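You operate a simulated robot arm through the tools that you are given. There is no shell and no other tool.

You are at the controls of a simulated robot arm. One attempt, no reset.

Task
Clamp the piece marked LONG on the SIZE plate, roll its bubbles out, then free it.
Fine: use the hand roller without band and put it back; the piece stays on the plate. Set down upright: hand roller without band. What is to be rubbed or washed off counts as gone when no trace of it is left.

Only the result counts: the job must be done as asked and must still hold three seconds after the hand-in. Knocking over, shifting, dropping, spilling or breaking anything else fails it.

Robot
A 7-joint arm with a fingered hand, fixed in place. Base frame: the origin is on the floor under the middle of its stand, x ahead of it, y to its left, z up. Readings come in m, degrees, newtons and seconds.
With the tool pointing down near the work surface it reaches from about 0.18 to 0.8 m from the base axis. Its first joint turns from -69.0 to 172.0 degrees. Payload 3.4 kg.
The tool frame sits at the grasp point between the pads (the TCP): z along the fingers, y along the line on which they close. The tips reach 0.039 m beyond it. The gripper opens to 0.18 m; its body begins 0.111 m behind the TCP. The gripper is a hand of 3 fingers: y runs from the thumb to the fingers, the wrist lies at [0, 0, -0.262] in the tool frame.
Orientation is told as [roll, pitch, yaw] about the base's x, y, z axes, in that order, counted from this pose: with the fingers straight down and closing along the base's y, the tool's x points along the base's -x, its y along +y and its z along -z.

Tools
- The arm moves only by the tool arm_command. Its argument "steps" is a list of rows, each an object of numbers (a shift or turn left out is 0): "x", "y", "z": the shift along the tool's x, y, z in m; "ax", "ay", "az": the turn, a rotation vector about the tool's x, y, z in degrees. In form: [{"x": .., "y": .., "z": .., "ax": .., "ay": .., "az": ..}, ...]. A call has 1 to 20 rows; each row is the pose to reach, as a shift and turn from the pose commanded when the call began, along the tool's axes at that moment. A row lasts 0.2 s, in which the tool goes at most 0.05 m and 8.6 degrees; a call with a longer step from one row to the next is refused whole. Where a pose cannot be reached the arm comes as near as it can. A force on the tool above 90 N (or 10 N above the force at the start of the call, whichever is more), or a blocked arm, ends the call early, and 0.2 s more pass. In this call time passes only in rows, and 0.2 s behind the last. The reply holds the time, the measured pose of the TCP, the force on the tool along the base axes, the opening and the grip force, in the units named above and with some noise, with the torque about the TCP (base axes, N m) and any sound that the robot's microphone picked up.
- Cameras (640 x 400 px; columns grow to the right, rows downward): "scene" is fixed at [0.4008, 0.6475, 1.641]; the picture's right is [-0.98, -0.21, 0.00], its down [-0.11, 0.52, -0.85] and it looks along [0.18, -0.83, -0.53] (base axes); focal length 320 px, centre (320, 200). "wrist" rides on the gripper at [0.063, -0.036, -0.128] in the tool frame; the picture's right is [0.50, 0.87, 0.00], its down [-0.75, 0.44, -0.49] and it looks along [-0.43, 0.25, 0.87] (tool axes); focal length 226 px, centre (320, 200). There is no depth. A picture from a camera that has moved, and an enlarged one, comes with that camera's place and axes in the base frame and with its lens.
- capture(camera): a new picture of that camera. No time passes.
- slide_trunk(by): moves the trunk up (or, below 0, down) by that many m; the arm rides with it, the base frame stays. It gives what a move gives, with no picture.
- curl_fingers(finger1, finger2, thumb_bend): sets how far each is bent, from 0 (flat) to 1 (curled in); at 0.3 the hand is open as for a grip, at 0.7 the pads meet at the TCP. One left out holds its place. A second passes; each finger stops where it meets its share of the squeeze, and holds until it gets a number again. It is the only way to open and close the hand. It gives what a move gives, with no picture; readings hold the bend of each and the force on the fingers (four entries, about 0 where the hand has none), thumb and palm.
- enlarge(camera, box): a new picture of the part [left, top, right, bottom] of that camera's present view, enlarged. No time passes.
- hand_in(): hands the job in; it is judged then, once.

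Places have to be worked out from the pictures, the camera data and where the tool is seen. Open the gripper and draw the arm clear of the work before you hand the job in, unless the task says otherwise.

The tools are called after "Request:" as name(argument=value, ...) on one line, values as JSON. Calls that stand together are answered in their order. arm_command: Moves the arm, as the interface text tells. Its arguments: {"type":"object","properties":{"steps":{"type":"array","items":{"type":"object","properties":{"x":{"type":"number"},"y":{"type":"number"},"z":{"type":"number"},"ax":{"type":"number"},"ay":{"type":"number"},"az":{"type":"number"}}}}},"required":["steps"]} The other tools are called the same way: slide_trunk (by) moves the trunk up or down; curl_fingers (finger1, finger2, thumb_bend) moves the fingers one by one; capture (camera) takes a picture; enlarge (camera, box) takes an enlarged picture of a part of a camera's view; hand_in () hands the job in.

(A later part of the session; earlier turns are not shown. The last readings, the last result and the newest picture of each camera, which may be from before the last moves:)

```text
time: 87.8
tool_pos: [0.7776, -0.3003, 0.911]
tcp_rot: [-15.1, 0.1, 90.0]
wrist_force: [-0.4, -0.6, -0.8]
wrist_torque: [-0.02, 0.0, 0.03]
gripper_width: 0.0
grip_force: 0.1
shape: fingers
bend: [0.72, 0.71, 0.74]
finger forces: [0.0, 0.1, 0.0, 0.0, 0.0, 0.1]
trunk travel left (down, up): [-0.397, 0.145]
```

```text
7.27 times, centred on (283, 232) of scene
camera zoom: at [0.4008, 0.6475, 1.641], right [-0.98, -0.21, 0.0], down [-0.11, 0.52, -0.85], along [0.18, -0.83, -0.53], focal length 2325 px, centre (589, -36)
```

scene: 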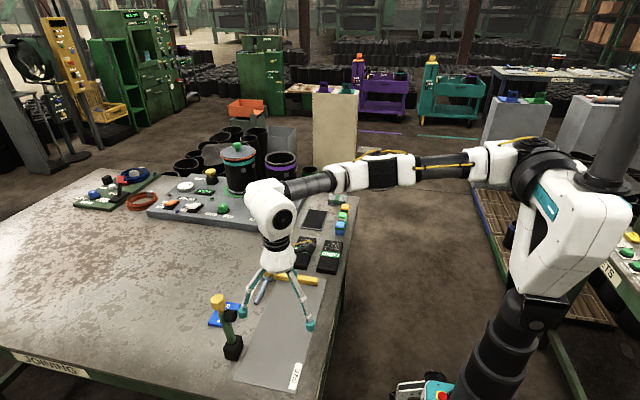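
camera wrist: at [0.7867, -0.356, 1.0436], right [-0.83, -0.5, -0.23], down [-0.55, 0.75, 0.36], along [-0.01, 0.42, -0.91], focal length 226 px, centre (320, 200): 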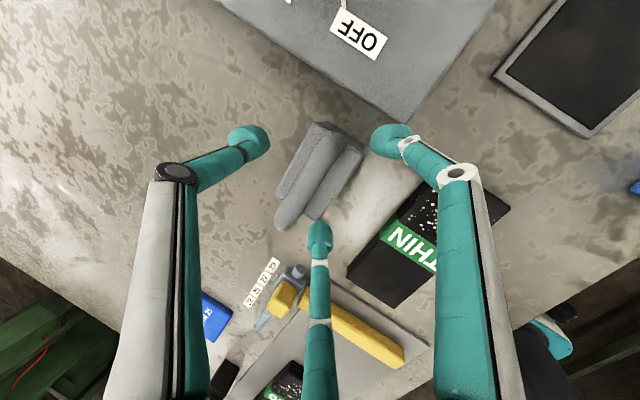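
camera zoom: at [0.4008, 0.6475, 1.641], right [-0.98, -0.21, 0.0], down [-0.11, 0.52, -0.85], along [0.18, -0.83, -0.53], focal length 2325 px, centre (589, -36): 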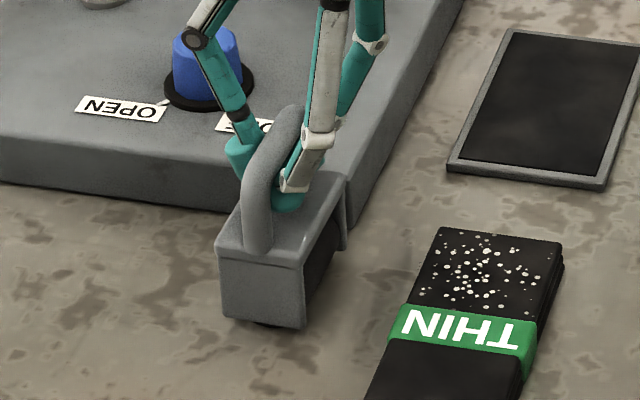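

The roller stands on the table again and the tips hang free under the bar. I reopen, rise to TCP z≈0.941 so the tips meet the bar at its mid-height, and recentre.

Request:
curl_fingers(finger1=0.56, finger2=0.56, thumb_bend=0.52)

Request:
enlarge(camera="wrist", box=[210, 90, 430, 270])

Request:
enlarge(camera="scene", box=[258, 205, 308, 260])

```text
time: 88.8
tool_pos: [0.7757, -0.3006, 0.9127]
tcp_rot: [-15.2, 0.1, 90.1]
wrist_force: [-1.5, 0.0, 3.4]
wrist_torque: [-0.04, 0.14, 0.02]
gripper_width: 0.0559
grip_force: 2.3
shape: fingers
bend: [0.57, 0.57, 0.52]
finger forces: [2.6, 2.6, 0.1, 0.0, 0.0, 0.0]
trunk travel left (down, up): [-0.397, 0.145]
```

```text
2.22 times, centred on (320, 180) of wrist
camera zoom: at [0.7769, -0.3633, 1.045], right [-0.83, -0.5, -0.23], down [-0.55, 0.75, 0.36], along [-0.01, 0.42, -0.91], focal length 502 px, centre (320, 244)
```

zoom: 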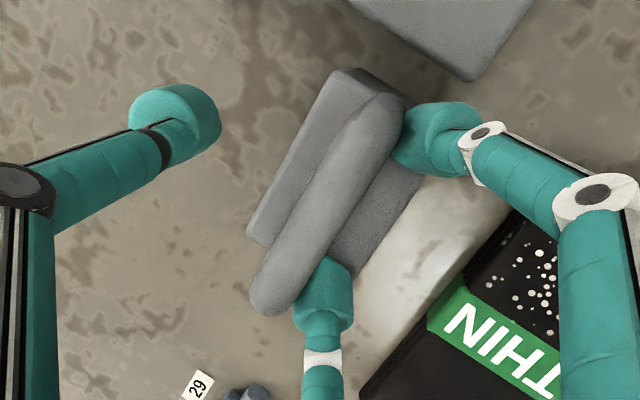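

```text
7.27 times, centred on (283, 232) of scene
camera zoom: at [0.4008, 0.6475, 1.641], right [-0.98, -0.21, 0.0], down [-0.11, 0.52, -0.85], along [0.18, -0.83, -0.53], focal length 2325 px, centre (589, -36)
```

zoom: 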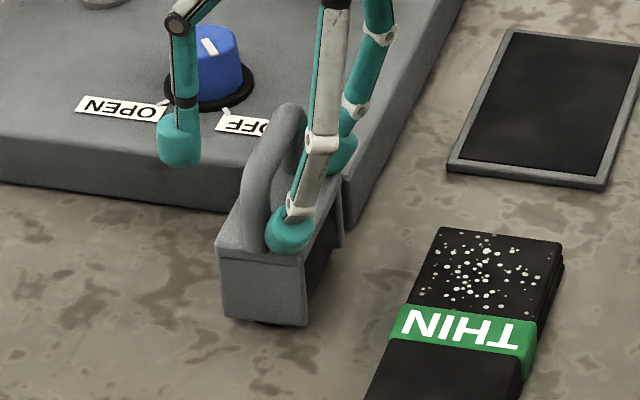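

The fingers rest on the housing top (so it is at ≈0.865 and the bar at ≈0.912). I rise 27 mm and recentre on the bar at ≈(0.780, −0.309).

Request:
arm_command(steps=[{"y": -0.0035, "z": -0.013}, {"y": -0.007, "z": -0.0261}, {"x": 0.0085, "y": 0.0027, "z": -0.0287}, {"x": 0.0085, "y": 0.0027, "z": -0.0287}])

Request:
enlarge(camera="wrist", box=[210, 90, 430, 270])

Request:
enlarge(camera="scene", box=[258, 205, 308, 260])

```text
time: 89.8
tool_pos: [0.766, -0.3081, 0.9381]
tcp_rot: [-15.1, 0.1, 90.1]
wrist_force: [0.8, -0.7, -0.6]
wrist_torque: [-0.03, -0.06, 0.0]
gripper_width: 0.057
grip_force: 0.2
shape: fingers
bend: [0.56, 0.56, 0.52]
finger forces: [0.0, 0.0, 0.0, 0.0, 0.1, 0.0]
trunk travel left (down, up): [-0.397, 0.145]
```

```text
2.22 times, centred on (320, 180) of wrist
camera zoom: at [0.7668, -0.3715, 1.0708], right [-0.84, -0.5, -0.22], down [-0.55, 0.75, 0.36], along [-0.01, 0.42, -0.91], focal length 502 px, centre (320, 244)
```

zoom: 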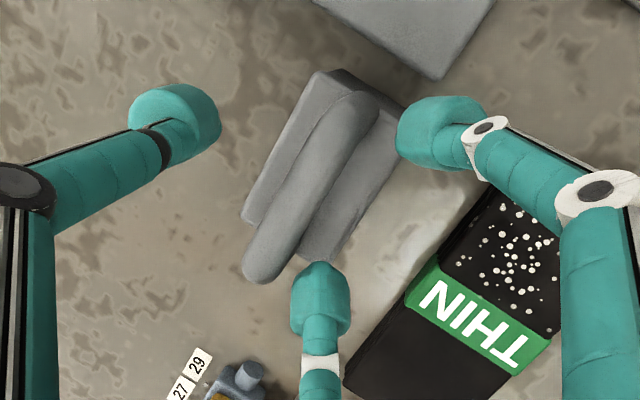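

```text
7.27 times, centred on (283, 232) of scene
camera zoom: at [0.4008, 0.6475, 1.641], right [-0.98, -0.21, 0.0], down [-0.11, 0.52, -0.85], along [0.18, -0.83, -0.53], focal length 2325 px, centre (589, -36)
```

zoom: 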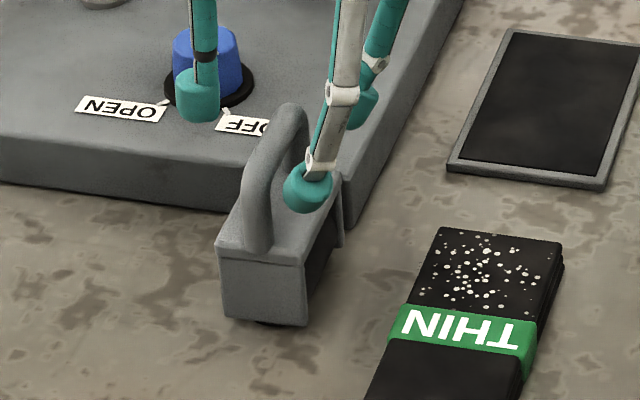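

The bar is centred (≈4 mm toward the thumb) and at tip height. I close in stages again.

Request:
curl_fingers(finger1=0.62, finger2=0.62, thumb_bend=0.63)

Request:
curl_fingers(finger1=0.66, finger2=0.66, thumb_bend=0.67)

Request:
enlarge(camera="wrist", box=[210, 90, 430, 270])

Request:
enlarge(camera="scene", box=[258, 205, 308, 260])

```text
time: 90.8
tool_pos: [0.7663, -0.3084, 0.9388]
tcp_rot: [-15.1, 0.1, 90.1]
wrist_force: [0.2, 0.1, 1.0]
wrist_torque: [-0.02, -0.02, -0.06]
gripper_width: 0.0244
grip_force: 0.1
shape: fingers
bend: [0.62, 0.62, 0.63]
finger forces: [0.0, 0.0, 0.0, 0.0, 0.0, 0.0]
trunk travel left (down, up): [-0.397, 0.145]
```

```text
time: 91.8
tool_pos: [0.7655, -0.3078, 0.9394]
tcp_rot: [-15.1, 0.1, 90.2]
wrist_force: [0.2, -0.5, 1.3]
wrist_torque: [0.01, -0.03, 0.01]
gripper_width: 0.0143
grip_force: 1.8
shape: fingers
bend: [0.65, 0.65, 0.66]
finger forces: [0.8, 0.9, 0.1, 0.0, 2.2, 0.0]
trunk travel left (down, up): [-0.397, 0.145]
```

```text
2.22 times, centred on (320, 180) of wrist
camera zoom: at [0.7667, -0.3712, 1.0713], right [-0.84, -0.5, -0.22], down [-0.55, 0.75, 0.36], along [-0.01, 0.42, -0.91], focal length 502 px, centre (320, 244)
```

zoom: 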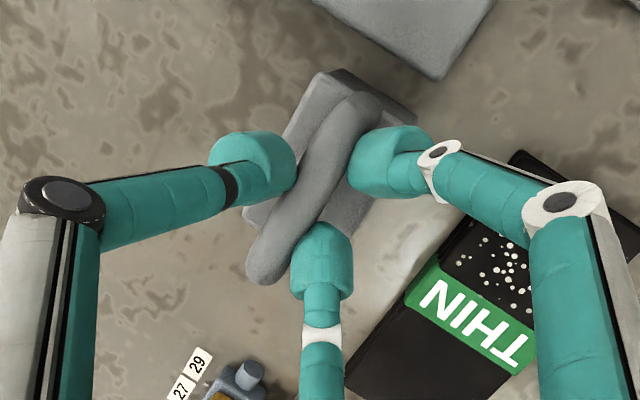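

```text
7.27 times, centred on (283, 232) of scene
camera zoom: at [0.4008, 0.6475, 1.641], right [-0.98, -0.21, 0.0], down [-0.11, 0.52, -0.85], along [0.18, -0.83, -0.53], focal length 2325 px, centre (589, -36)
```

zoom: 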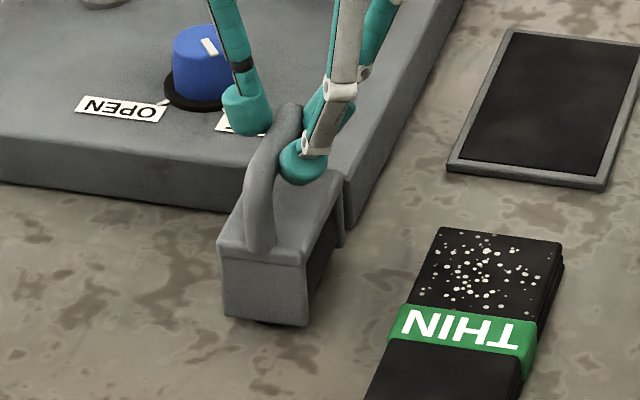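

Now width 0.0143 matches the bar and all three press on it. I squeeze harder and check the width stays.

Request:
curl_fingers(finger1=0.74, finger2=0.74, thumb_bend=0.76)

Request:
enlarge(camera="wrist", box=[210, 90, 430, 270])

Request:
enlarge(camera="scene", box=[258, 205, 308, 260])

```text
time: 92.8
tool_pos: [0.7657, -0.3076, 0.9386]
tcp_rot: [-15.2, 0.2, 90.1]
wrist_force: [-0.2, -0.4, -0.7]
wrist_torque: [-0.03, -0.01, 0.03]
gripper_width: 0.0076
grip_force: 15.3
shape: fingers
bend: [0.71, 0.71, 0.7]
finger forces: [8.4, 8.4, 0.0, 0.0, 13.8, 0.0]
trunk travel left (down, up): [-0.397, 0.145]
```

```text
2.22 times, centred on (320, 180) of wrist
camera zoom: at [0.7667, -0.3712, 1.0711], right [-0.84, -0.5, -0.22], down [-0.55, 0.75, 0.36], along [-0.01, 0.42, -0.91], focal length 502 px, centre (320, 244)
```

zoom: 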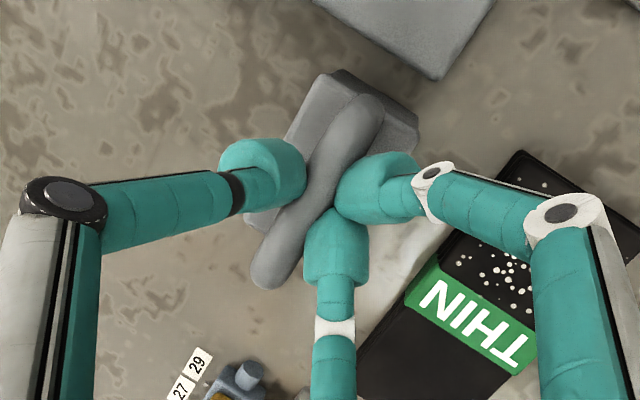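

```text
7.27 times, centred on (283, 232) of scene
camera zoom: at [0.4008, 0.6475, 1.641], right [-0.98, -0.21, 0.0], down [-0.11, 0.52, -0.85], along [0.18, -0.83, -0.53], focal length 2325 px, centre (589, -36)
```

zoom: 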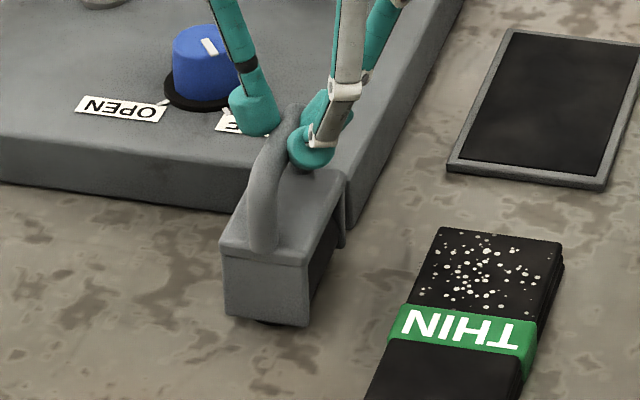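

A firm squeeze (8.4/8.4/13.8 N) with the bar between the tips. I lift gently and check the hold.

Request:
arm_command(steps=[{"y": -0.0013, "z": -0.0048}, {"y": -0.0026, "z": -0.0097}, {"y": -0.0052, "z": -0.0193}, {"y": -0.0078, "z": -0.029}, {"y": -0.0104, "z": -0.0386}])

Request:
enlarge(camera="wrist", box=[210, 90, 430, 270])

Request:
enlarge(camera="scene", box=[248, 195, 308, 260])

```text
time: 94.0
tool_pos: [0.7665, -0.308, 0.9798]
tcp_rot: [-15.0, 0.1, 90.1]
wrist_force: [-0.8, 0.1, 0.1]
wrist_torque: [-0.05, -0.01, 0.0]
gripper_width: 0.0
grip_force: 0.0
shape: fingers
bend: [0.72, 0.72, 0.73]
finger forces: [0.1, 0.0, 0.0, 0.1, 0.0, 0.0]
trunk travel left (down, up): [-0.397, 0.145]
```

```text
2.22 times, centred on (320, 180) of wrist
camera zoom: at [0.7673, -0.3719, 1.1111], right [-0.84, -0.5, -0.22], down [-0.55, 0.75, 0.36], along [-0.01, 0.42, -0.91], focal length 502 px, centre (320, 244)
```

zoom: 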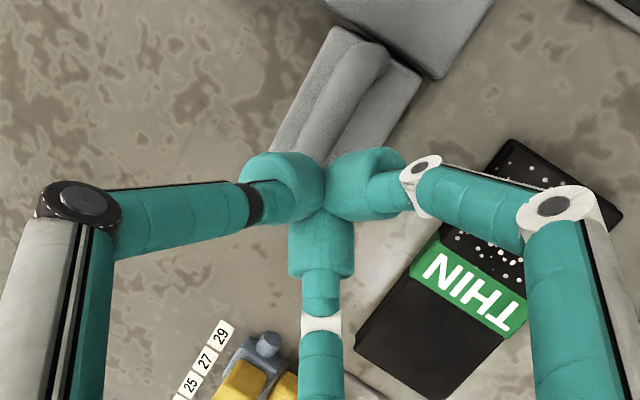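

```text
6.15 times, centred on (278, 228) of scene
camera zoom: at [0.4008, 0.6475, 1.641], right [-0.98, -0.21, 0.0], down [-0.11, 0.52, -0.85], along [0.18, -0.83, -0.53], focal length 1967 px, centre (578, 31)
```

zoom: 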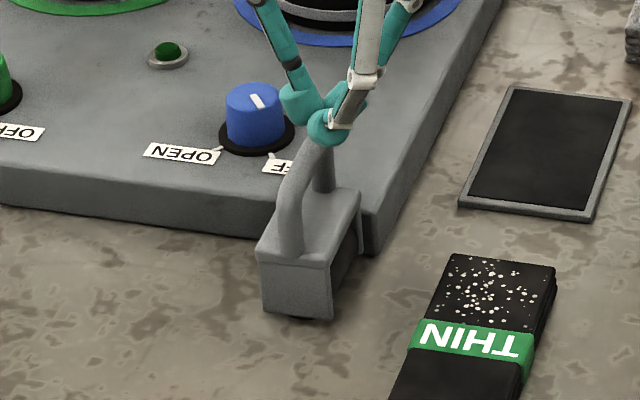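

The grip slipped off upward this time, so the right height lies between (TCP ≈0.933), and the 15° tilt makes thumb and fingers grip at different heights. I reopen, reduce the tilt to 6°, and look at the roller again.

Request:
curl_fingers(finger1=0.54, finger2=0.54, thumb_bend=0.52)

Request:
arm_command(steps=[{"ax": -4.5, "y": -0.004, "z": -0.01}, {"ax": -9, "y": -0.008, "z": -0.01}])

Request:
enlarge(camera="wrist", box=[210, 90, 430, 270])

Request:
enlarge(camera="scene", box=[248, 195, 308, 260])

```text
time: 95.0
tool_pos: [0.7654, -0.308, 0.9775]
tcp_rot: [-15.0, 0.2, 90.1]
wrist_force: [-0.1, -0.7, 0.5]
wrist_torque: [0.01, 0.02, 0.02]
gripper_width: 0.0603
grip_force: 0.0
shape: fingers
bend: [0.54, 0.54, 0.52]
finger forces: [0.0, 0.0, 0.0, 0.0, 0.1, 0.1]
trunk travel left (down, up): [-0.397, 0.145]
```

```text
time: 95.6
tool_pos: [0.7731, -0.3064, 0.9896]
tcp_rot: [-6.0, 0.3, 90.1]
wrist_force: [0.0, -0.1, -0.2]
wrist_torque: [-0.02, 0.02, -0.01]
gripper_width: 0.0604
grip_force: 0.0
shape: fingers
bend: [0.54, 0.54, 0.52]
finger forces: [0.1, 0.0, 0.1, 0.0, 0.0, 0.0]
trunk travel left (down, up): [-0.397, 0.145]
```

```text
2.22 times, centred on (320, 180) of wrist
camera zoom: at [0.795, -0.3691, 1.1206], right [-0.86, -0.5, -0.09], down [-0.49, 0.76, 0.44], along [-0.15, 0.42, -0.89], focal length 502 px, centre (320, 244)
```

zoom: 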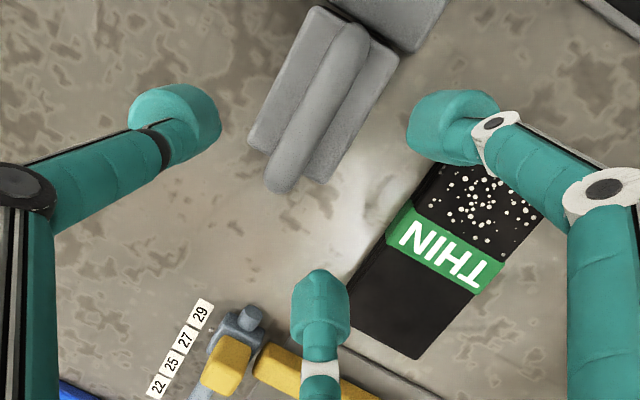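

```text
6.15 times, centred on (278, 228) of scene
camera zoom: at [0.4008, 0.6475, 1.641], right [-0.98, -0.21, 0.0], down [-0.11, 0.52, -0.85], along [0.18, -0.83, -0.53], focal length 1967 px, centre (578, 31)
```

zoom: 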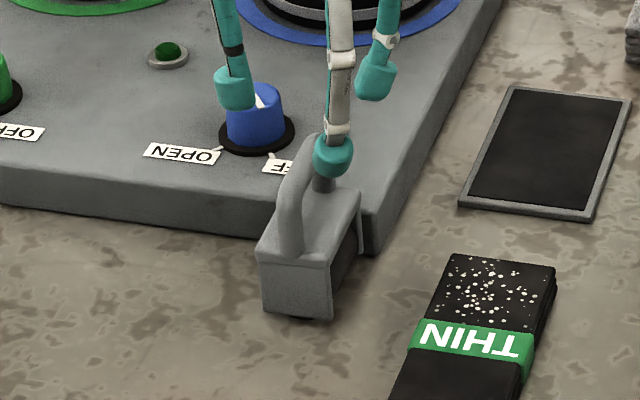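

Roller's bar now lies from about (0.795, −0.350) to (0.790, −0.289), turned ~5°. I align the hand with it (8° tilt, 5° yaw) and come down to TCP z≈0.934.

Request:
arm_command(steps=[{"x": 0.0131, "y": -0.0111, "z": 0.0012, "ax": 2, "az": -5}, {"x": 0.0131, "y": -0.0091, "z": 0.02, "ax": 2, "az": -5}, {"x": 0.0131, "y": -0.0073, "z": 0.038, "ax": 2, "az": -5}, {"x": 0.0131, "y": -0.0053, "z": 0.0565, "ax": 2, "az": -5}])

Request:
enlarge(camera="wrist", box=[210, 90, 430, 270])

Request:
enlarge(camera="scene", box=[248, 195, 308, 260])

```text
time: 96.6
tool_pos: [0.7844, -0.3187, 0.9328]
tcp_rot: [-8.0, 0.9, 95.1]
wrist_force: [-0.4, 0.0, 0.4]
wrist_torque: [0.0, 0.03, -0.03]
gripper_width: 0.0606
grip_force: 0.0
shape: fingers
bend: [0.54, 0.54, 0.52]
finger forces: [0.0, 0.1, 0.1, 0.0, 0.0, 0.0]
trunk travel left (down, up): [-0.397, 0.145]
```

```text
2.22 times, centred on (320, 180) of wrist
camera zoom: at [0.8072, -0.3805, 1.0657], right [-0.81, -0.58, -0.11], down [-0.56, 0.71, 0.42], along [-0.16, 0.4, -0.9], focal length 502 px, centre (320, 244)
```

zoom: 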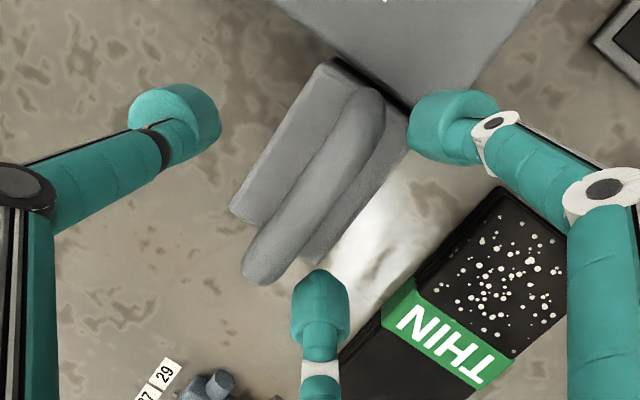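

```text
6.15 times, centred on (278, 228) of scene
camera zoom: at [0.4008, 0.6475, 1.641], right [-0.98, -0.21, 0.0], down [-0.11, 0.52, -0.85], along [0.18, -0.83, -0.53], focal length 1967 px, centre (578, 31)
```

zoom: 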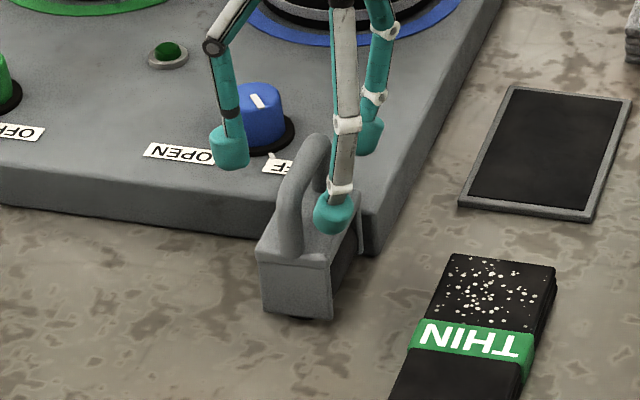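

Alignment looks right and the tip height is now midway between the two earlier tries. I close in stages.

Request:
curl_fingers(finger1=0.62, finger2=0.62, thumb_bend=0.63)

Request:
curl_fingers(finger1=0.66, finger2=0.66, thumb_bend=0.67)

Request:
curl_fingers(finger1=0.74, finger2=0.74, thumb_bend=0.76)

Request:
enlarge(camera="wrist", box=[210, 90, 430, 270])

Request:
enlarge(camera="scene", box=[248, 195, 308, 260])

```text
time: 97.6
tool_pos: [0.7849, -0.3223, 0.9336]
tcp_rot: [-8.2, 0.8, 95.1]
wrist_force: [-0.4, -0.6, -1.0]
wrist_torque: [0.01, 0.01, 0.01]
gripper_width: 0.0245
grip_force: 0.2
shape: fingers
bend: [0.62, 0.62, 0.63]
finger forces: [0.1, 0.1, 0.0, 0.0, 0.0, 0.1]
trunk travel left (down, up): [-0.397, 0.145]
```

```text
time: 98.6
tool_pos: [0.7847, -0.3218, 0.9336]
tcp_rot: [-7.9, 0.8, 95.1]
wrist_force: [-0.2, -0.1, -0.6]
wrist_torque: [0.0, 0.03, -0.02]
gripper_width: 0.0152
grip_force: 2.3
shape: fingers
bend: [0.64, 0.65, 0.66]
finger forces: [1.3, 0.8, 0.1, 0.1, 1.9, 0.1]
trunk travel left (down, up): [-0.397, 0.145]
```

```text
time: 99.6
tool_pos: [0.7842, -0.3218, 0.9323]
tcp_rot: [-8.0, 0.6, 95.1]
wrist_force: [-0.1, 0.0, -2.4]
wrist_torque: [0.0, 0.01, -0.01]
gripper_width: 0.0094
grip_force: 13.4
shape: fingers
bend: [0.69, 0.7, 0.69]
finger forces: [6.7, 7.0, 0.0, 0.0, 13.0, 0.1]
trunk travel left (down, up): [-0.397, 0.145]
```

```text
2.22 times, centred on (320, 180) of wrist
camera zoom: at [0.8071, -0.3817, 1.0659], right [-0.81, -0.58, -0.11], down [-0.56, 0.71, 0.42], along [-0.16, 0.4, -0.9], focal length 502 px, centre (320, 244)
```

zoom: 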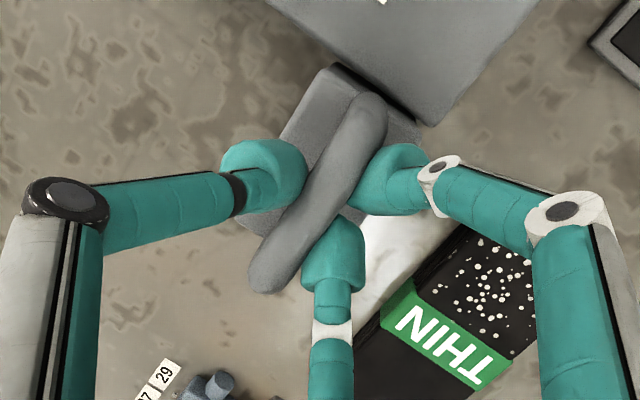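

```text
6.15 times, centred on (278, 228) of scene
camera zoom: at [0.4008, 0.6475, 1.641], right [-0.98, -0.21, 0.0], down [-0.11, 0.52, -0.85], along [0.18, -0.83, -0.53], focal length 1967 px, centre (578, 31)
```

zoom: 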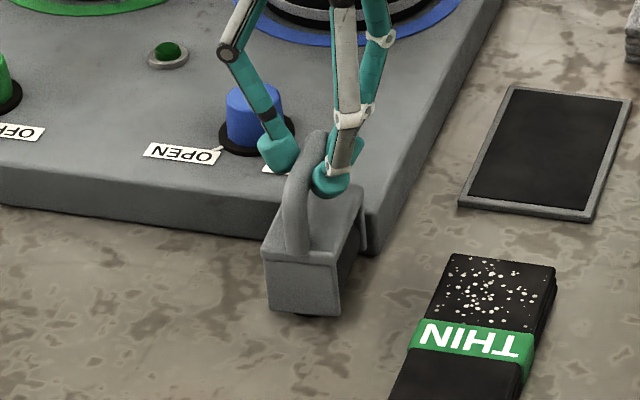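

Squeeze is 6.7/7.0/13.0 N. I lift in very small steps first.

Request:
arm_command(steps=[{"z": -0.004}, {"z": -0.008}, {"z": -0.012}])

Request:
enlarge(camera="scene", box=[248, 195, 308, 260])

Request:
enlarge(camera="wrist", box=[210, 90, 430, 270])

```text
time: 100.4
tool_pos: [0.782, -0.3221, 0.9472]
tcp_rot: [-8.0, 0.7, 95.1]
wrist_force: [0.0, 0.1, -3.2]
wrist_torque: [0.04, 0.0, 0.0]
gripper_width: 0.0095
grip_force: 13.5
shape: fingers
bend: [0.7, 0.7, 0.69]
finger forces: [6.6, 7.1, 0.0, 0.0, 12.9, 0.1]
trunk travel left (down, up): [-0.397, 0.145]
```

```text
6.15 times, centred on (278, 228) of scene
camera zoom: at [0.4008, 0.6475, 1.641], right [-0.98, -0.21, 0.0], down [-0.11, 0.52, -0.85], along [0.18, -0.83, -0.53], focal length 1967 px, centre (578, 31)
```

zoom: 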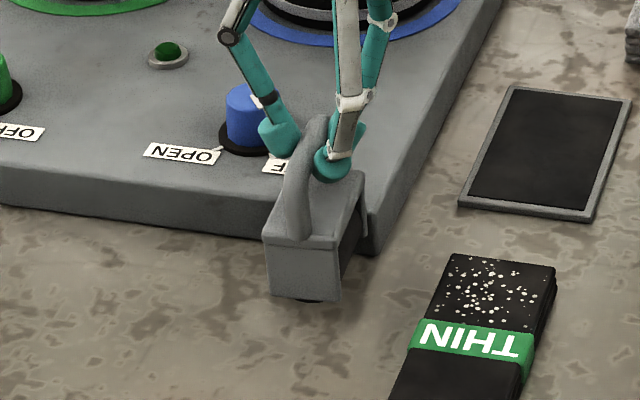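

```text
2.22 times, centred on (320, 180) of wrist
camera zoom: at [0.8052, -0.382, 1.0781], right [-0.81, -0.58, -0.12], down [-0.57, 0.71, 0.42], along [-0.16, 0.4, -0.9], focal length 502 px, centre (320, 244)
```

zoom: 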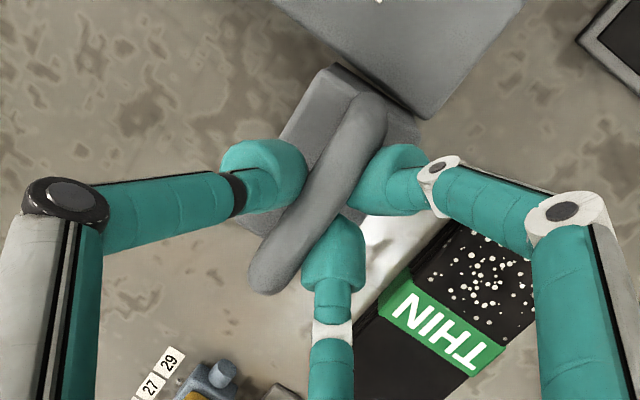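

The roller is lifted securely (about 3 N). I raise it to z≈1.04 and carry it over to the bubble half of LONG, turning back to yaw 90.

Request:
arm_command(steps=[{"x": 0.0003, "y": -0.004, "z": -0.03}, {"x": 0.0007, "y": -0.009, "z": -0.064}, {"x": 0.001, "y": -0.0132, "z": -0.094}, {"x": -0.029, "y": -0.0045, "z": -0.0953}, {"x": -0.069, "y": 0.0073, "z": -0.097, "az": 1}, {"x": -0.11, "y": 0.0193, "z": -0.0987, "az": 2}, {"x": -0.152, "y": 0.0317, "z": -0.1004, "az": 3}, {"x": -0.194, "y": 0.044, "z": -0.1021, "az": 4}, {"x": -0.236, "y": 0.0565, "z": -0.1038, "az": 5}, {"x": -0.278, "y": 0.0689, "z": -0.1055, "az": 5}, {"x": -0.32, "y": 0.0813, "z": -0.1073, "az": 5}, {"x": -0.36, "y": 0.0932, "z": -0.109, "az": 5}, {"x": -0.39, "y": 0.102, "z": -0.1102, "az": 5}, {"x": -0.401, "y": 0.1053, "z": -0.1107, "az": 5}])

Request:
capture(camera="wrist")

Request:
enlarge(camera="scene", box=[190, 220, 330, 380])

```text
time: 103.4
tool_pos: [0.6251, 0.0685, 1.0352]
tcp_rot: [-8.2, 0.1, 90.1]
wrist_force: [0.3, -0.1, -2.6]
wrist_torque: [-0.01, 0.01, -0.02]
gripper_width: 0.0085
grip_force: 12.6
shape: fingers
bend: [0.7, 0.71, 0.7]
finger forces: [6.0, 7.4, 0.1, 0.0, 12.6, 0.0]
trunk travel left (down, up): [-0.397, 0.145]
```

```text
taken
camera wrist: at [0.6423, 0.0055, 1.1675], right [-0.86, -0.5, -0.12], down [-0.5, 0.75, 0.42], along [-0.12, 0.42, -0.9], focal length 226 px, centre (320, 200)
```

wrist: 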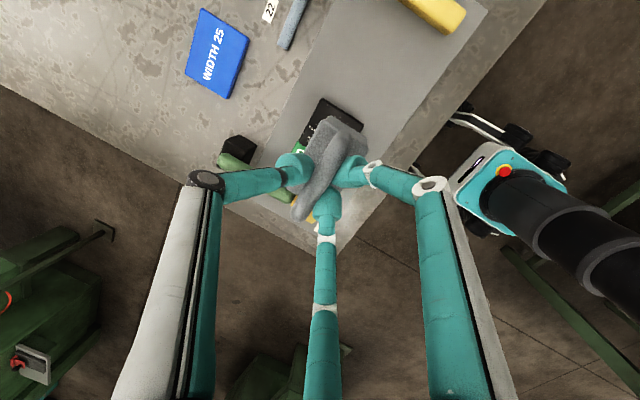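

```text
2.50 times, centred on (260, 300) of scene
camera zoom: at [0.4008, 0.6475, 1.641], right [-0.98, -0.21, 0.0], down [-0.11, 0.52, -0.85], along [0.18, -0.83, -0.53], focal length 799 px, centre (470, -50)
```

zoom: 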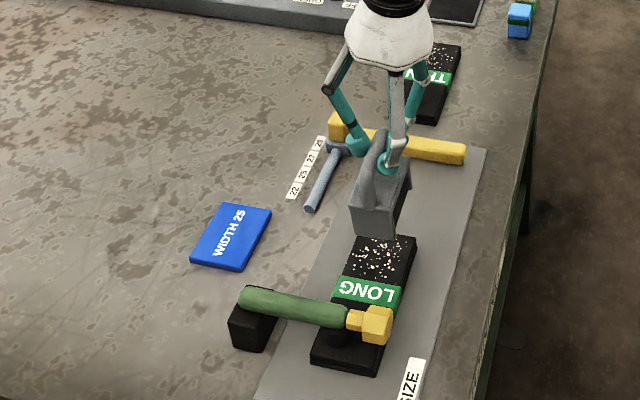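

The roller hangs above the bubbles. I zoom to judge its attitude and exact position in the hand.

Request:
enlarge(camera="scene", box=[260, 260, 310, 320])

Request:
enlarge(camera="wrist", box=[250, 70, 410, 240])

```text
6.67 times, centred on (285, 290) of scene
camera zoom: at [0.4008, 0.6475, 1.641], right [-0.98, -0.21, 0.0], down [-0.11, 0.52, -0.85], along [0.18, -0.83, -0.53], focal length 2131 px, centre (553, -400)
```

zoom: 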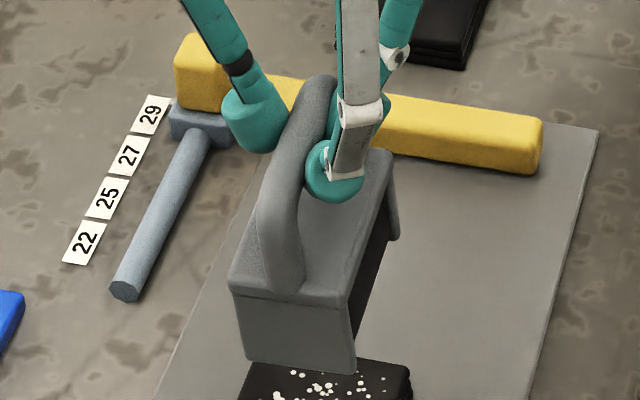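

```text
2.35 times, centred on (330, 155) of wrist
camera zoom: at [0.6423, 0.0055, 1.1675], right [-0.86, -0.5, -0.12], down [-0.5, 0.75, 0.42], along [-0.12, 0.42, -0.9], focal length 532 px, centre (296, 306)
```

zoom: 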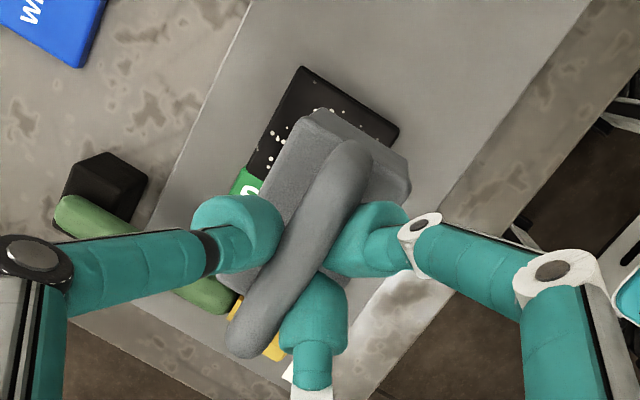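

The roller is nearly upright, its centre ≈(0.630, 0.063). I lower to just above the piece and then step down until it bears on the bubbles.

Request:
arm_command(steps=[{"y": 0.005, "z": 0.035}, {"y": 0.0085, "z": 0.0594}, {"y": 0.0097, "z": 0.0673}, {"y": 0.0102, "z": 0.0713}, {"y": 0.0107, "z": 0.0743}, {"y": 0.0111, "z": 0.0773}, {"y": 0.0115, "z": 0.0803}])

Request:
enlarge(camera="scene", box=[230, 270, 310, 370])

```text
time: 105.0
tool_pos: [0.6262, 0.0688, 0.9557]
tcp_rot: [-8.1, 0.0, 90.2]
wrist_force: [-0.6, -0.5, 2.2]
wrist_torque: [-0.01, -0.02, 0.01]
gripper_width: 0.0046
grip_force: 11.4
shape: fingers
bend: [0.71, 0.72, 0.71]
finger forces: [5.6, 7.2, 0.0, 0.0, 10.2, 0.0]
trunk travel left (down, up): [-0.397, 0.145]
```

```text
4.00 times, centred on (270, 320) of scene
camera zoom: at [0.4008, 0.6475, 1.641], right [-0.98, -0.21, 0.0], down [-0.11, 0.52, -0.85], along [0.18, -0.83, -0.53], focal length 1279 px, centre (520, -280)
```

zoom: 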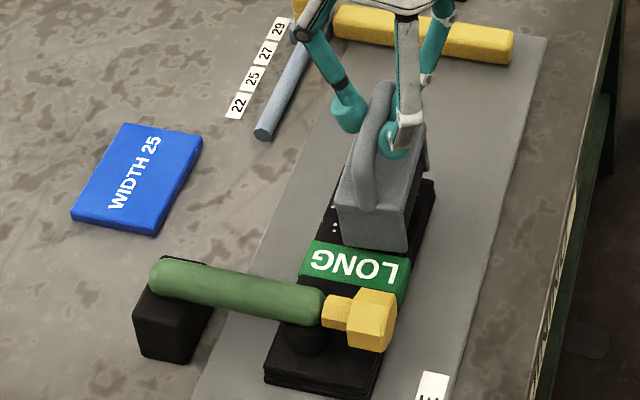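

It bears on the piece with about 5 N. I roll it slowly across the width (x −0.027 to +0.037) and back.

Request:
arm_command(steps=[{"y": 0.0099, "z": -0.0014}, {"y": 0.0198, "z": -0.0028}, {"y": 0.0267, "z": -0.0038}, {"y": 0.0198, "z": -0.0028}, {"y": 0.0099, "z": -0.0014}, {"y": 0.0, "z": 0.0}, {"y": -0.0099, "z": 0.0014}, {"y": -0.0198, "z": 0.0028}, {"y": -0.0297, "z": 0.0043}, {"y": -0.0366, "z": 0.0053}, {"y": -0.0297, "z": 0.0043}, {"y": -0.0198, "z": 0.0028}, {"y": -0.0099, "z": 0.0014}, {"y": 0.0, "z": 0.0}])

Request:
enlarge(camera="scene", box=[230, 270, 310, 370])

Request:
enlarge(camera="wrist", box=[220, 60, 420, 240])

```text
time: 108.0
tool_pos: [0.6277, 0.0691, 0.9553]
tcp_rot: [-8.2, 0.0, 90.1]
wrist_force: [0.7, -0.6, -2.9]
wrist_torque: [0.01, 0.05, 0.0]
gripper_width: 0.0024
grip_force: 12.6
shape: fingers
bend: [0.71, 0.72, 0.71]
finger forces: [6.0, 8.4, 0.0, 0.1, 10.7, 0.1]
trunk travel left (down, up): [-0.397, 0.145]
```

```text
4.00 times, centred on (270, 320) of scene
camera zoom: at [0.4008, 0.6475, 1.641], right [-0.98, -0.21, 0.0], down [-0.11, 0.52, -0.85], along [0.18, -0.83, -0.53], focal length 1279 px, centre (520, -280)
```

zoom: 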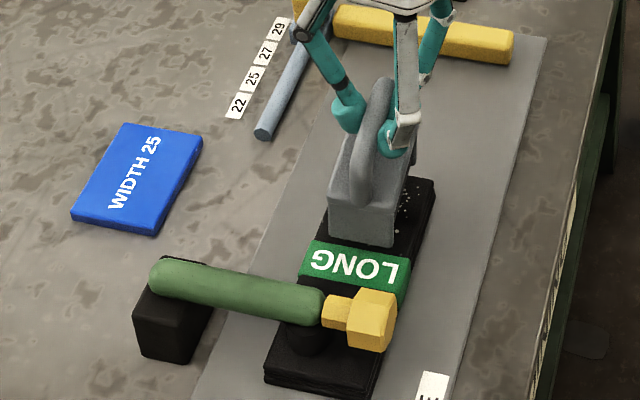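

```text
2.22 times, centred on (320, 150) of wrist
camera zoom: at [0.6439, 0.0053, 1.0866], right [-0.86, -0.5, -0.12], down [-0.5, 0.75, 0.43], along [-0.12, 0.43, -0.9], focal length 502 px, centre (320, 311)
```

zoom: 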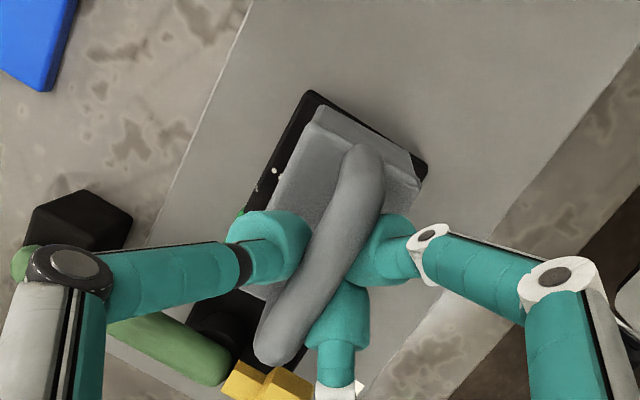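

The force dropped back to hanging weight, so the bar crept in the grip. I lift the roller aside a little (up 0.05, +x 0.09) to see which bubbles are gone.

Request:
arm_command(steps=[{"y": -0.0028, "z": -0.02}, {"y": -0.0071, "z": -0.0495}, {"y": -0.037, "z": -0.0452}, {"y": -0.067, "z": -0.041}, {"y": -0.0962, "z": -0.0367}])

Request:
enlarge(camera="scene", box=[230, 270, 310, 370])

Request:
capture(camera="wrist")

```text
time: 109.2
tool_pos: [0.7196, 0.0713, 1.0034]
tcp_rot: [-8.1, 0.2, 90.2]
wrist_force: [0.0, 0.2, -3.0]
wrist_torque: [-0.04, 0.05, -0.03]
gripper_width: 0.0022
grip_force: 12.4
shape: fingers
bend: [0.71, 0.72, 0.71]
finger forces: [6.1, 8.2, 0.1, 0.0, 10.8, 0.0]
trunk travel left (down, up): [-0.397, 0.145]
```

```text
4.00 times, centred on (270, 320) of scene
camera zoom: at [0.4008, 0.6475, 1.641], right [-0.98, -0.21, 0.0], down [-0.11, 0.52, -0.85], along [0.18, -0.83, -0.53], focal length 1279 px, centre (520, -280)
```

zoom: 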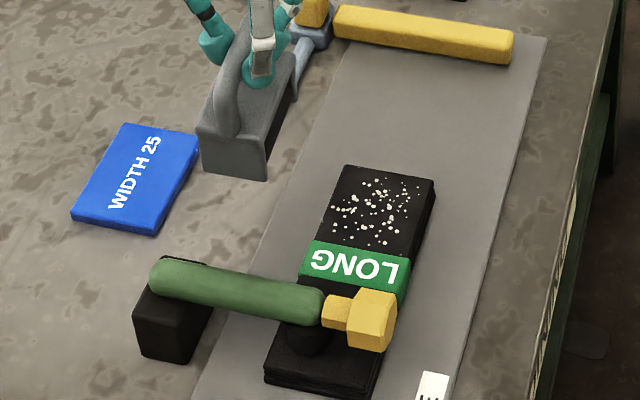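

```text
taken
camera wrist: at [0.7366, 0.0075, 1.1354], right [-0.86, -0.5, -0.12], down [-0.5, 0.75, 0.42], along [-0.12, 0.42, -0.9], focal length 226 px, centre (320, 200)
```

wrist: 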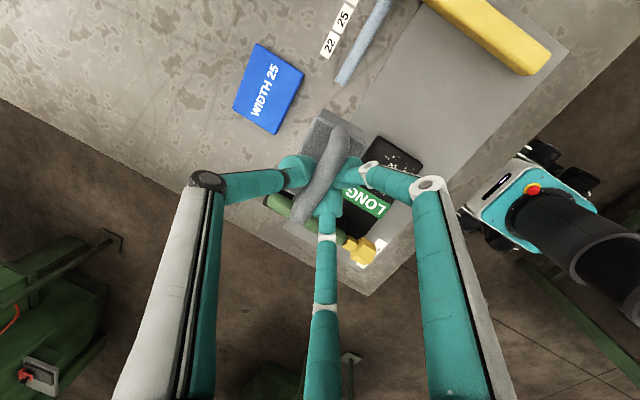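

Many bubbles remain; I enlarge to compare whether any vanished.

Request:
enlarge(camera="scene", box=[265, 305, 295, 340])

Request:
enlarge(camera="scene", box=[248, 265, 278, 320])

```text
11.43 times, centred on (280, 322) of scene
camera zoom: at [0.4008, 0.6475, 1.641], right [-0.98, -0.21, 0.0], down [-0.11, 0.52, -0.85], along [0.18, -0.83, -0.53], focal length 3653 px, centre (777, -1200)
```

zoom: 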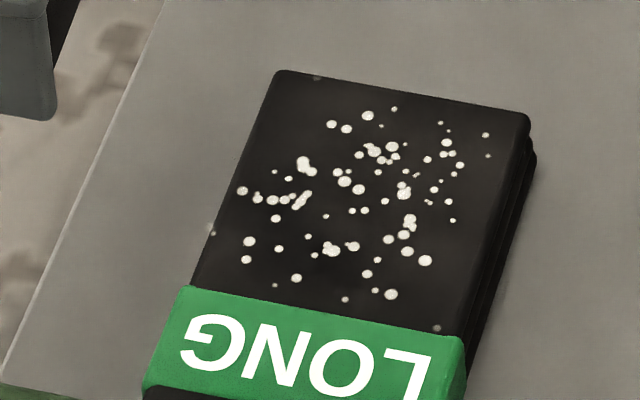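

```text
7.27 times, centred on (263, 292) of scene
camera zoom: at [0.4008, 0.6475, 1.641], right [-0.98, -0.21, 0.0], down [-0.11, 0.52, -0.85], along [0.18, -0.83, -0.53], focal length 2325 px, centre (734, -473)
```

zoom: 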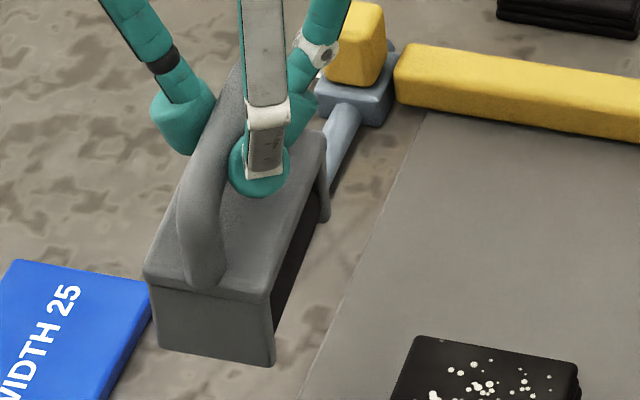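

Practically no bubble went; the squeeze-grip lets the bar creep before enough pressure builds. New plan: set the roller on the piece, then straddle the handle with the fingertips pressing on the housing top so I can push down firmly while moving it. First I set the roller back onto the bubble area.

Request:
arm_command(steps=[{"y": 0.0434, "z": -0.0062}, {"x": -0.003, "y": 0.0867, "z": -0.0124}, {"x": -0.003, "y": 0.091, "z": 0.0173}, {"x": -0.003, "y": 0.0927, "z": 0.0292}, {"x": -0.003, "y": 0.0934, "z": 0.0341}, {"x": -0.003, "y": 0.0939, "z": 0.0381}])

Request:
enlarge(camera="scene", box=[245, 270, 310, 350])

```text
time: 110.6
tool_pos: [0.6288, 0.07, 0.9527]
tcp_rot: [-8.1, -0.1, 90.2]
wrist_force: [-0.2, -0.8, -3.4]
wrist_torque: [-0.02, -0.01, 0.02]
gripper_width: 0.0014
grip_force: 12.5
shape: fingers
bend: [0.71, 0.72, 0.71]
finger forces: [6.4, 8.8, 0.0, 0.0, 10.1, 0.0]
trunk travel left (down, up): [-0.397, 0.145]
```

```text
5.00 times, centred on (278, 310) of scene
camera zoom: at [0.4008, 0.6475, 1.641], right [-0.98, -0.21, 0.0], down [-0.11, 0.52, -0.85], along [0.18, -0.83, -0.53], focal length 1598 px, centre (532, -350)
```

zoom: 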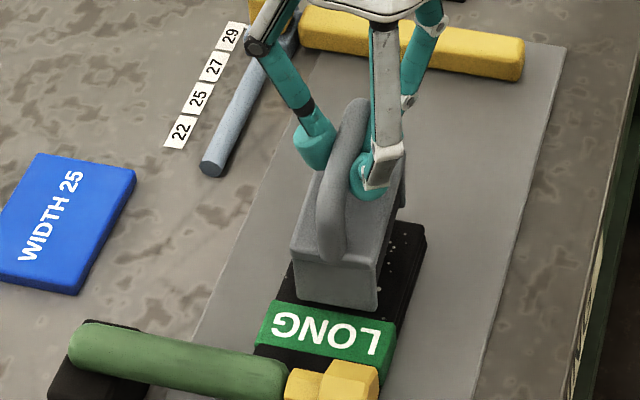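

Still hanging free; I go down a few more millimetres until the piece carries it.

Request:
arm_command(steps=[{"y": 0.0003, "z": 0.002}, {"y": 0.0006, "z": 0.004}, {"y": 0.0008, "z": 0.006}])

Request:
enlarge(camera="scene", box=[245, 270, 310, 350])

Request:
enlarge(camera="wrist", box=[220, 60, 420, 240])

```text
time: 111.4
tool_pos: [0.6293, 0.0724, 0.9483]
tcp_rot: [-8.1, 0.1, 90.1]
wrist_force: [0.9, -1.5, 1.6]
wrist_torque: [0.01, -0.04, 0.01]
gripper_width: 0.0
grip_force: 7.5
shape: fingers
bend: [0.71, 0.73, 0.72]
finger forces: [0.0, 7.6, 0.0, 0.0, 7.7, 0.0]
trunk travel left (down, up): [-0.397, 0.145]
```

```text
5.00 times, centred on (278, 310) of scene
camera zoom: at [0.4008, 0.6475, 1.641], right [-0.98, -0.21, 0.0], down [-0.11, 0.52, -0.85], along [0.18, -0.83, -0.53], focal length 1598 px, centre (532, -350)
```

zoom: 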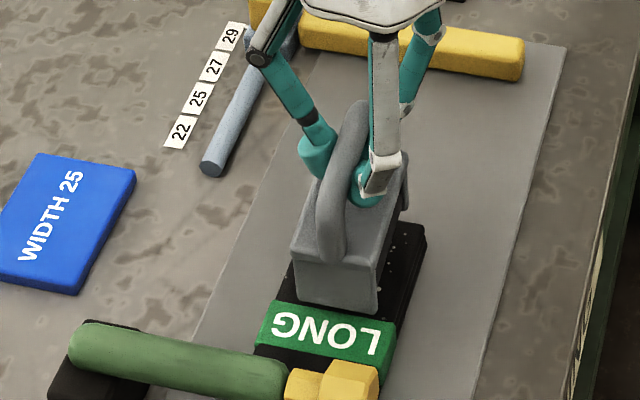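

```text
2.22 times, centred on (320, 150) of wrist
camera zoom: at [0.6463, 0.0081, 1.079], right [-0.86, -0.5, -0.12], down [-0.5, 0.75, 0.42], along [-0.12, 0.43, -0.9], focal length 502 px, centre (320, 311)
```

zoom: 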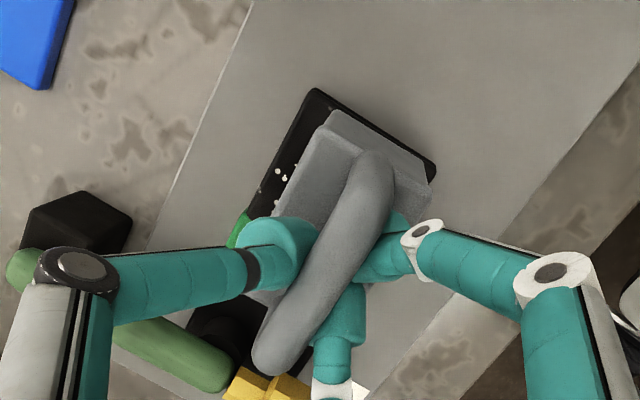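

The roller now stands on the bubble area. I open the fingers around the bar, straighten the hand to zero tilt, and look.

Request:
curl_fingers(finger1=0.59, finger2=0.59, thumb_bend=0.56)

Request:
enlarge(camera="wrist", box=[220, 60, 420, 240])

Request:
enlarge(camera="scene", box=[245, 270, 310, 350])

```text
time: 112.4
tool_pos: [0.6286, 0.0721, 0.9466]
tcp_rot: [-8.2, 0.1, 90.1]
wrist_force: [0.3, -0.7, -0.1]
wrist_torque: [-0.01, 0.02, 0.03]
gripper_width: 0.043
grip_force: 0.1
shape: fingers
bend: [0.59, 0.59, 0.56]
finger forces: [0.1, 0.0, 0.0, 0.0, 0.0, 0.0]
trunk travel left (down, up): [-0.397, 0.145]
```

```text
2.22 times, centred on (320, 150) of wrist
camera zoom: at [0.6463, 0.0082, 1.0788], right [-0.86, -0.5, -0.12], down [-0.5, 0.75, 0.43], along [-0.12, 0.43, -0.9], focal length 502 px, centre (320, 311)
```

zoom: 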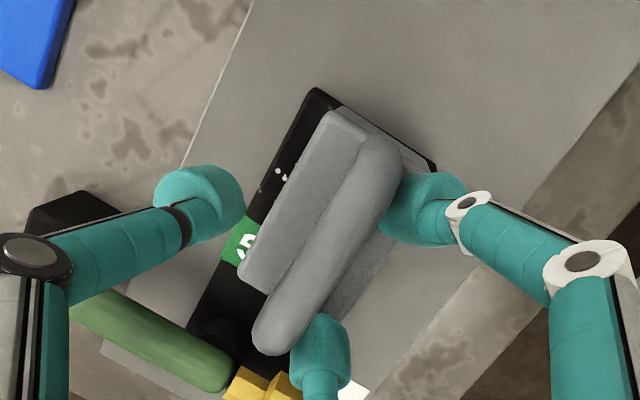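

```text
5.00 times, centred on (278, 310) of scene
camera zoom: at [0.4008, 0.6475, 1.641], right [-0.98, -0.21, 0.0], down [-0.11, 0.52, -0.85], along [0.18, -0.83, -0.53], focal length 1598 px, centre (532, -350)
```

zoom: 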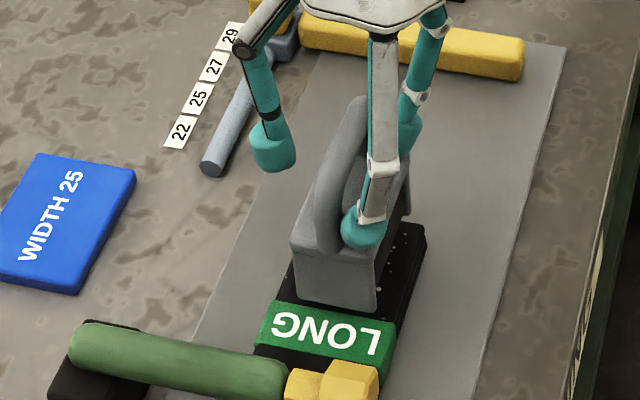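

The roller stands alone on the piece, bar centre ≈(0.635, 0.063). I straighten the hand over it and then lower until the tips press on the housing top.

Request:
arm_command(steps=[{"x": 0.004, "y": 0.002, "ax": -4}, {"x": 0.008, "y": 0.004, "ax": -8}, {"x": 0.008, "y": 0.004, "ax": -8}])

Request:
arm_command(steps=[{"z": 0.006}, {"z": 0.01}, {"z": 0.013}, {"z": 0.015}, {"z": 0.017}])

Request:
enlarge(camera="wrist", box=[220, 60, 420, 240])

Request:
enlarge(camera="scene", box=[245, 270, 310, 350])

```text
time: 113.2
tool_pos: [0.6253, 0.0645, 0.9473]
tcp_rot: [-0.1, 0.0, 90.0]
wrist_force: [0.4, -0.3, 0.9]
wrist_torque: [-0.01, 0.0, 0.02]
gripper_width: 0.043
grip_force: 0.1
shape: fingers
bend: [0.59, 0.59, 0.56]
finger forces: [0.0, 0.0, 0.1, 0.0, 0.0, 0.1]
trunk travel left (down, up): [-0.397, 0.145]
```

```text
time: 114.4
tool_pos: [0.6244, 0.0641, 0.9346]
tcp_rot: [-0.3, -0.1, 90.1]
wrist_force: [-1.6, -0.4, 21.3]
wrist_torque: [-0.07, 0.26, 0.0]
gripper_width: 0.0432
grip_force: 10.3
shape: fingers
bend: [0.61, 0.61, 0.56]
finger forces: [10.9, 8.8, 0.1, 0.1, 1.1, 0.0]
trunk travel left (down, up): [-0.397, 0.145]
```

```text
2.22 times, centred on (320, 150) of wrist
camera zoom: at [0.6587, 0.0006, 1.0611], right [-0.86, -0.5, -0.01], down [-0.44, 0.75, 0.49], along [-0.24, 0.43, -0.87], focal length 502 px, centre (320, 311)
```

zoom: 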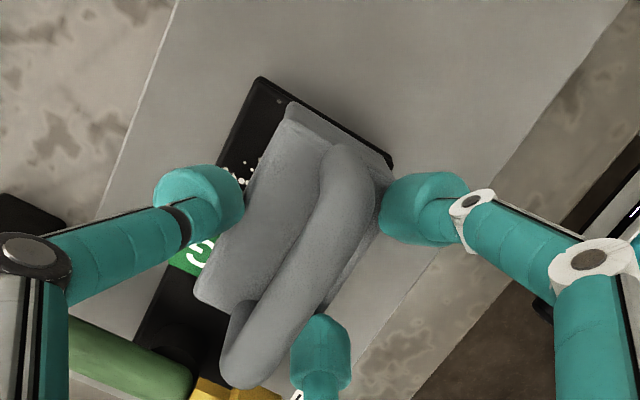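

```text
5.00 times, centred on (278, 310) of scene
camera zoom: at [0.4008, 0.6475, 1.641], right [-0.98, -0.21, 0.0], down [-0.11, 0.52, -0.85], along [0.18, -0.83, -0.53], focal length 1598 px, centre (532, -350)
```

zoom: 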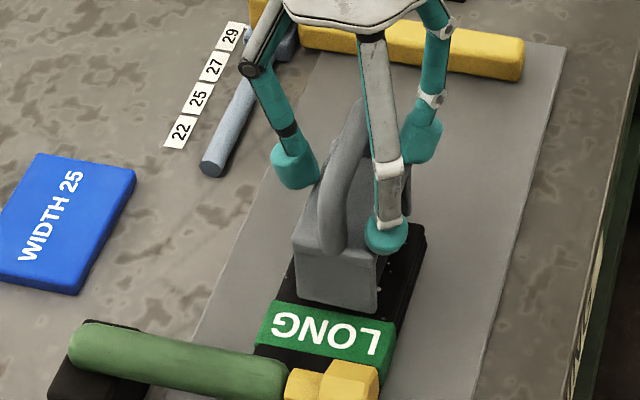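

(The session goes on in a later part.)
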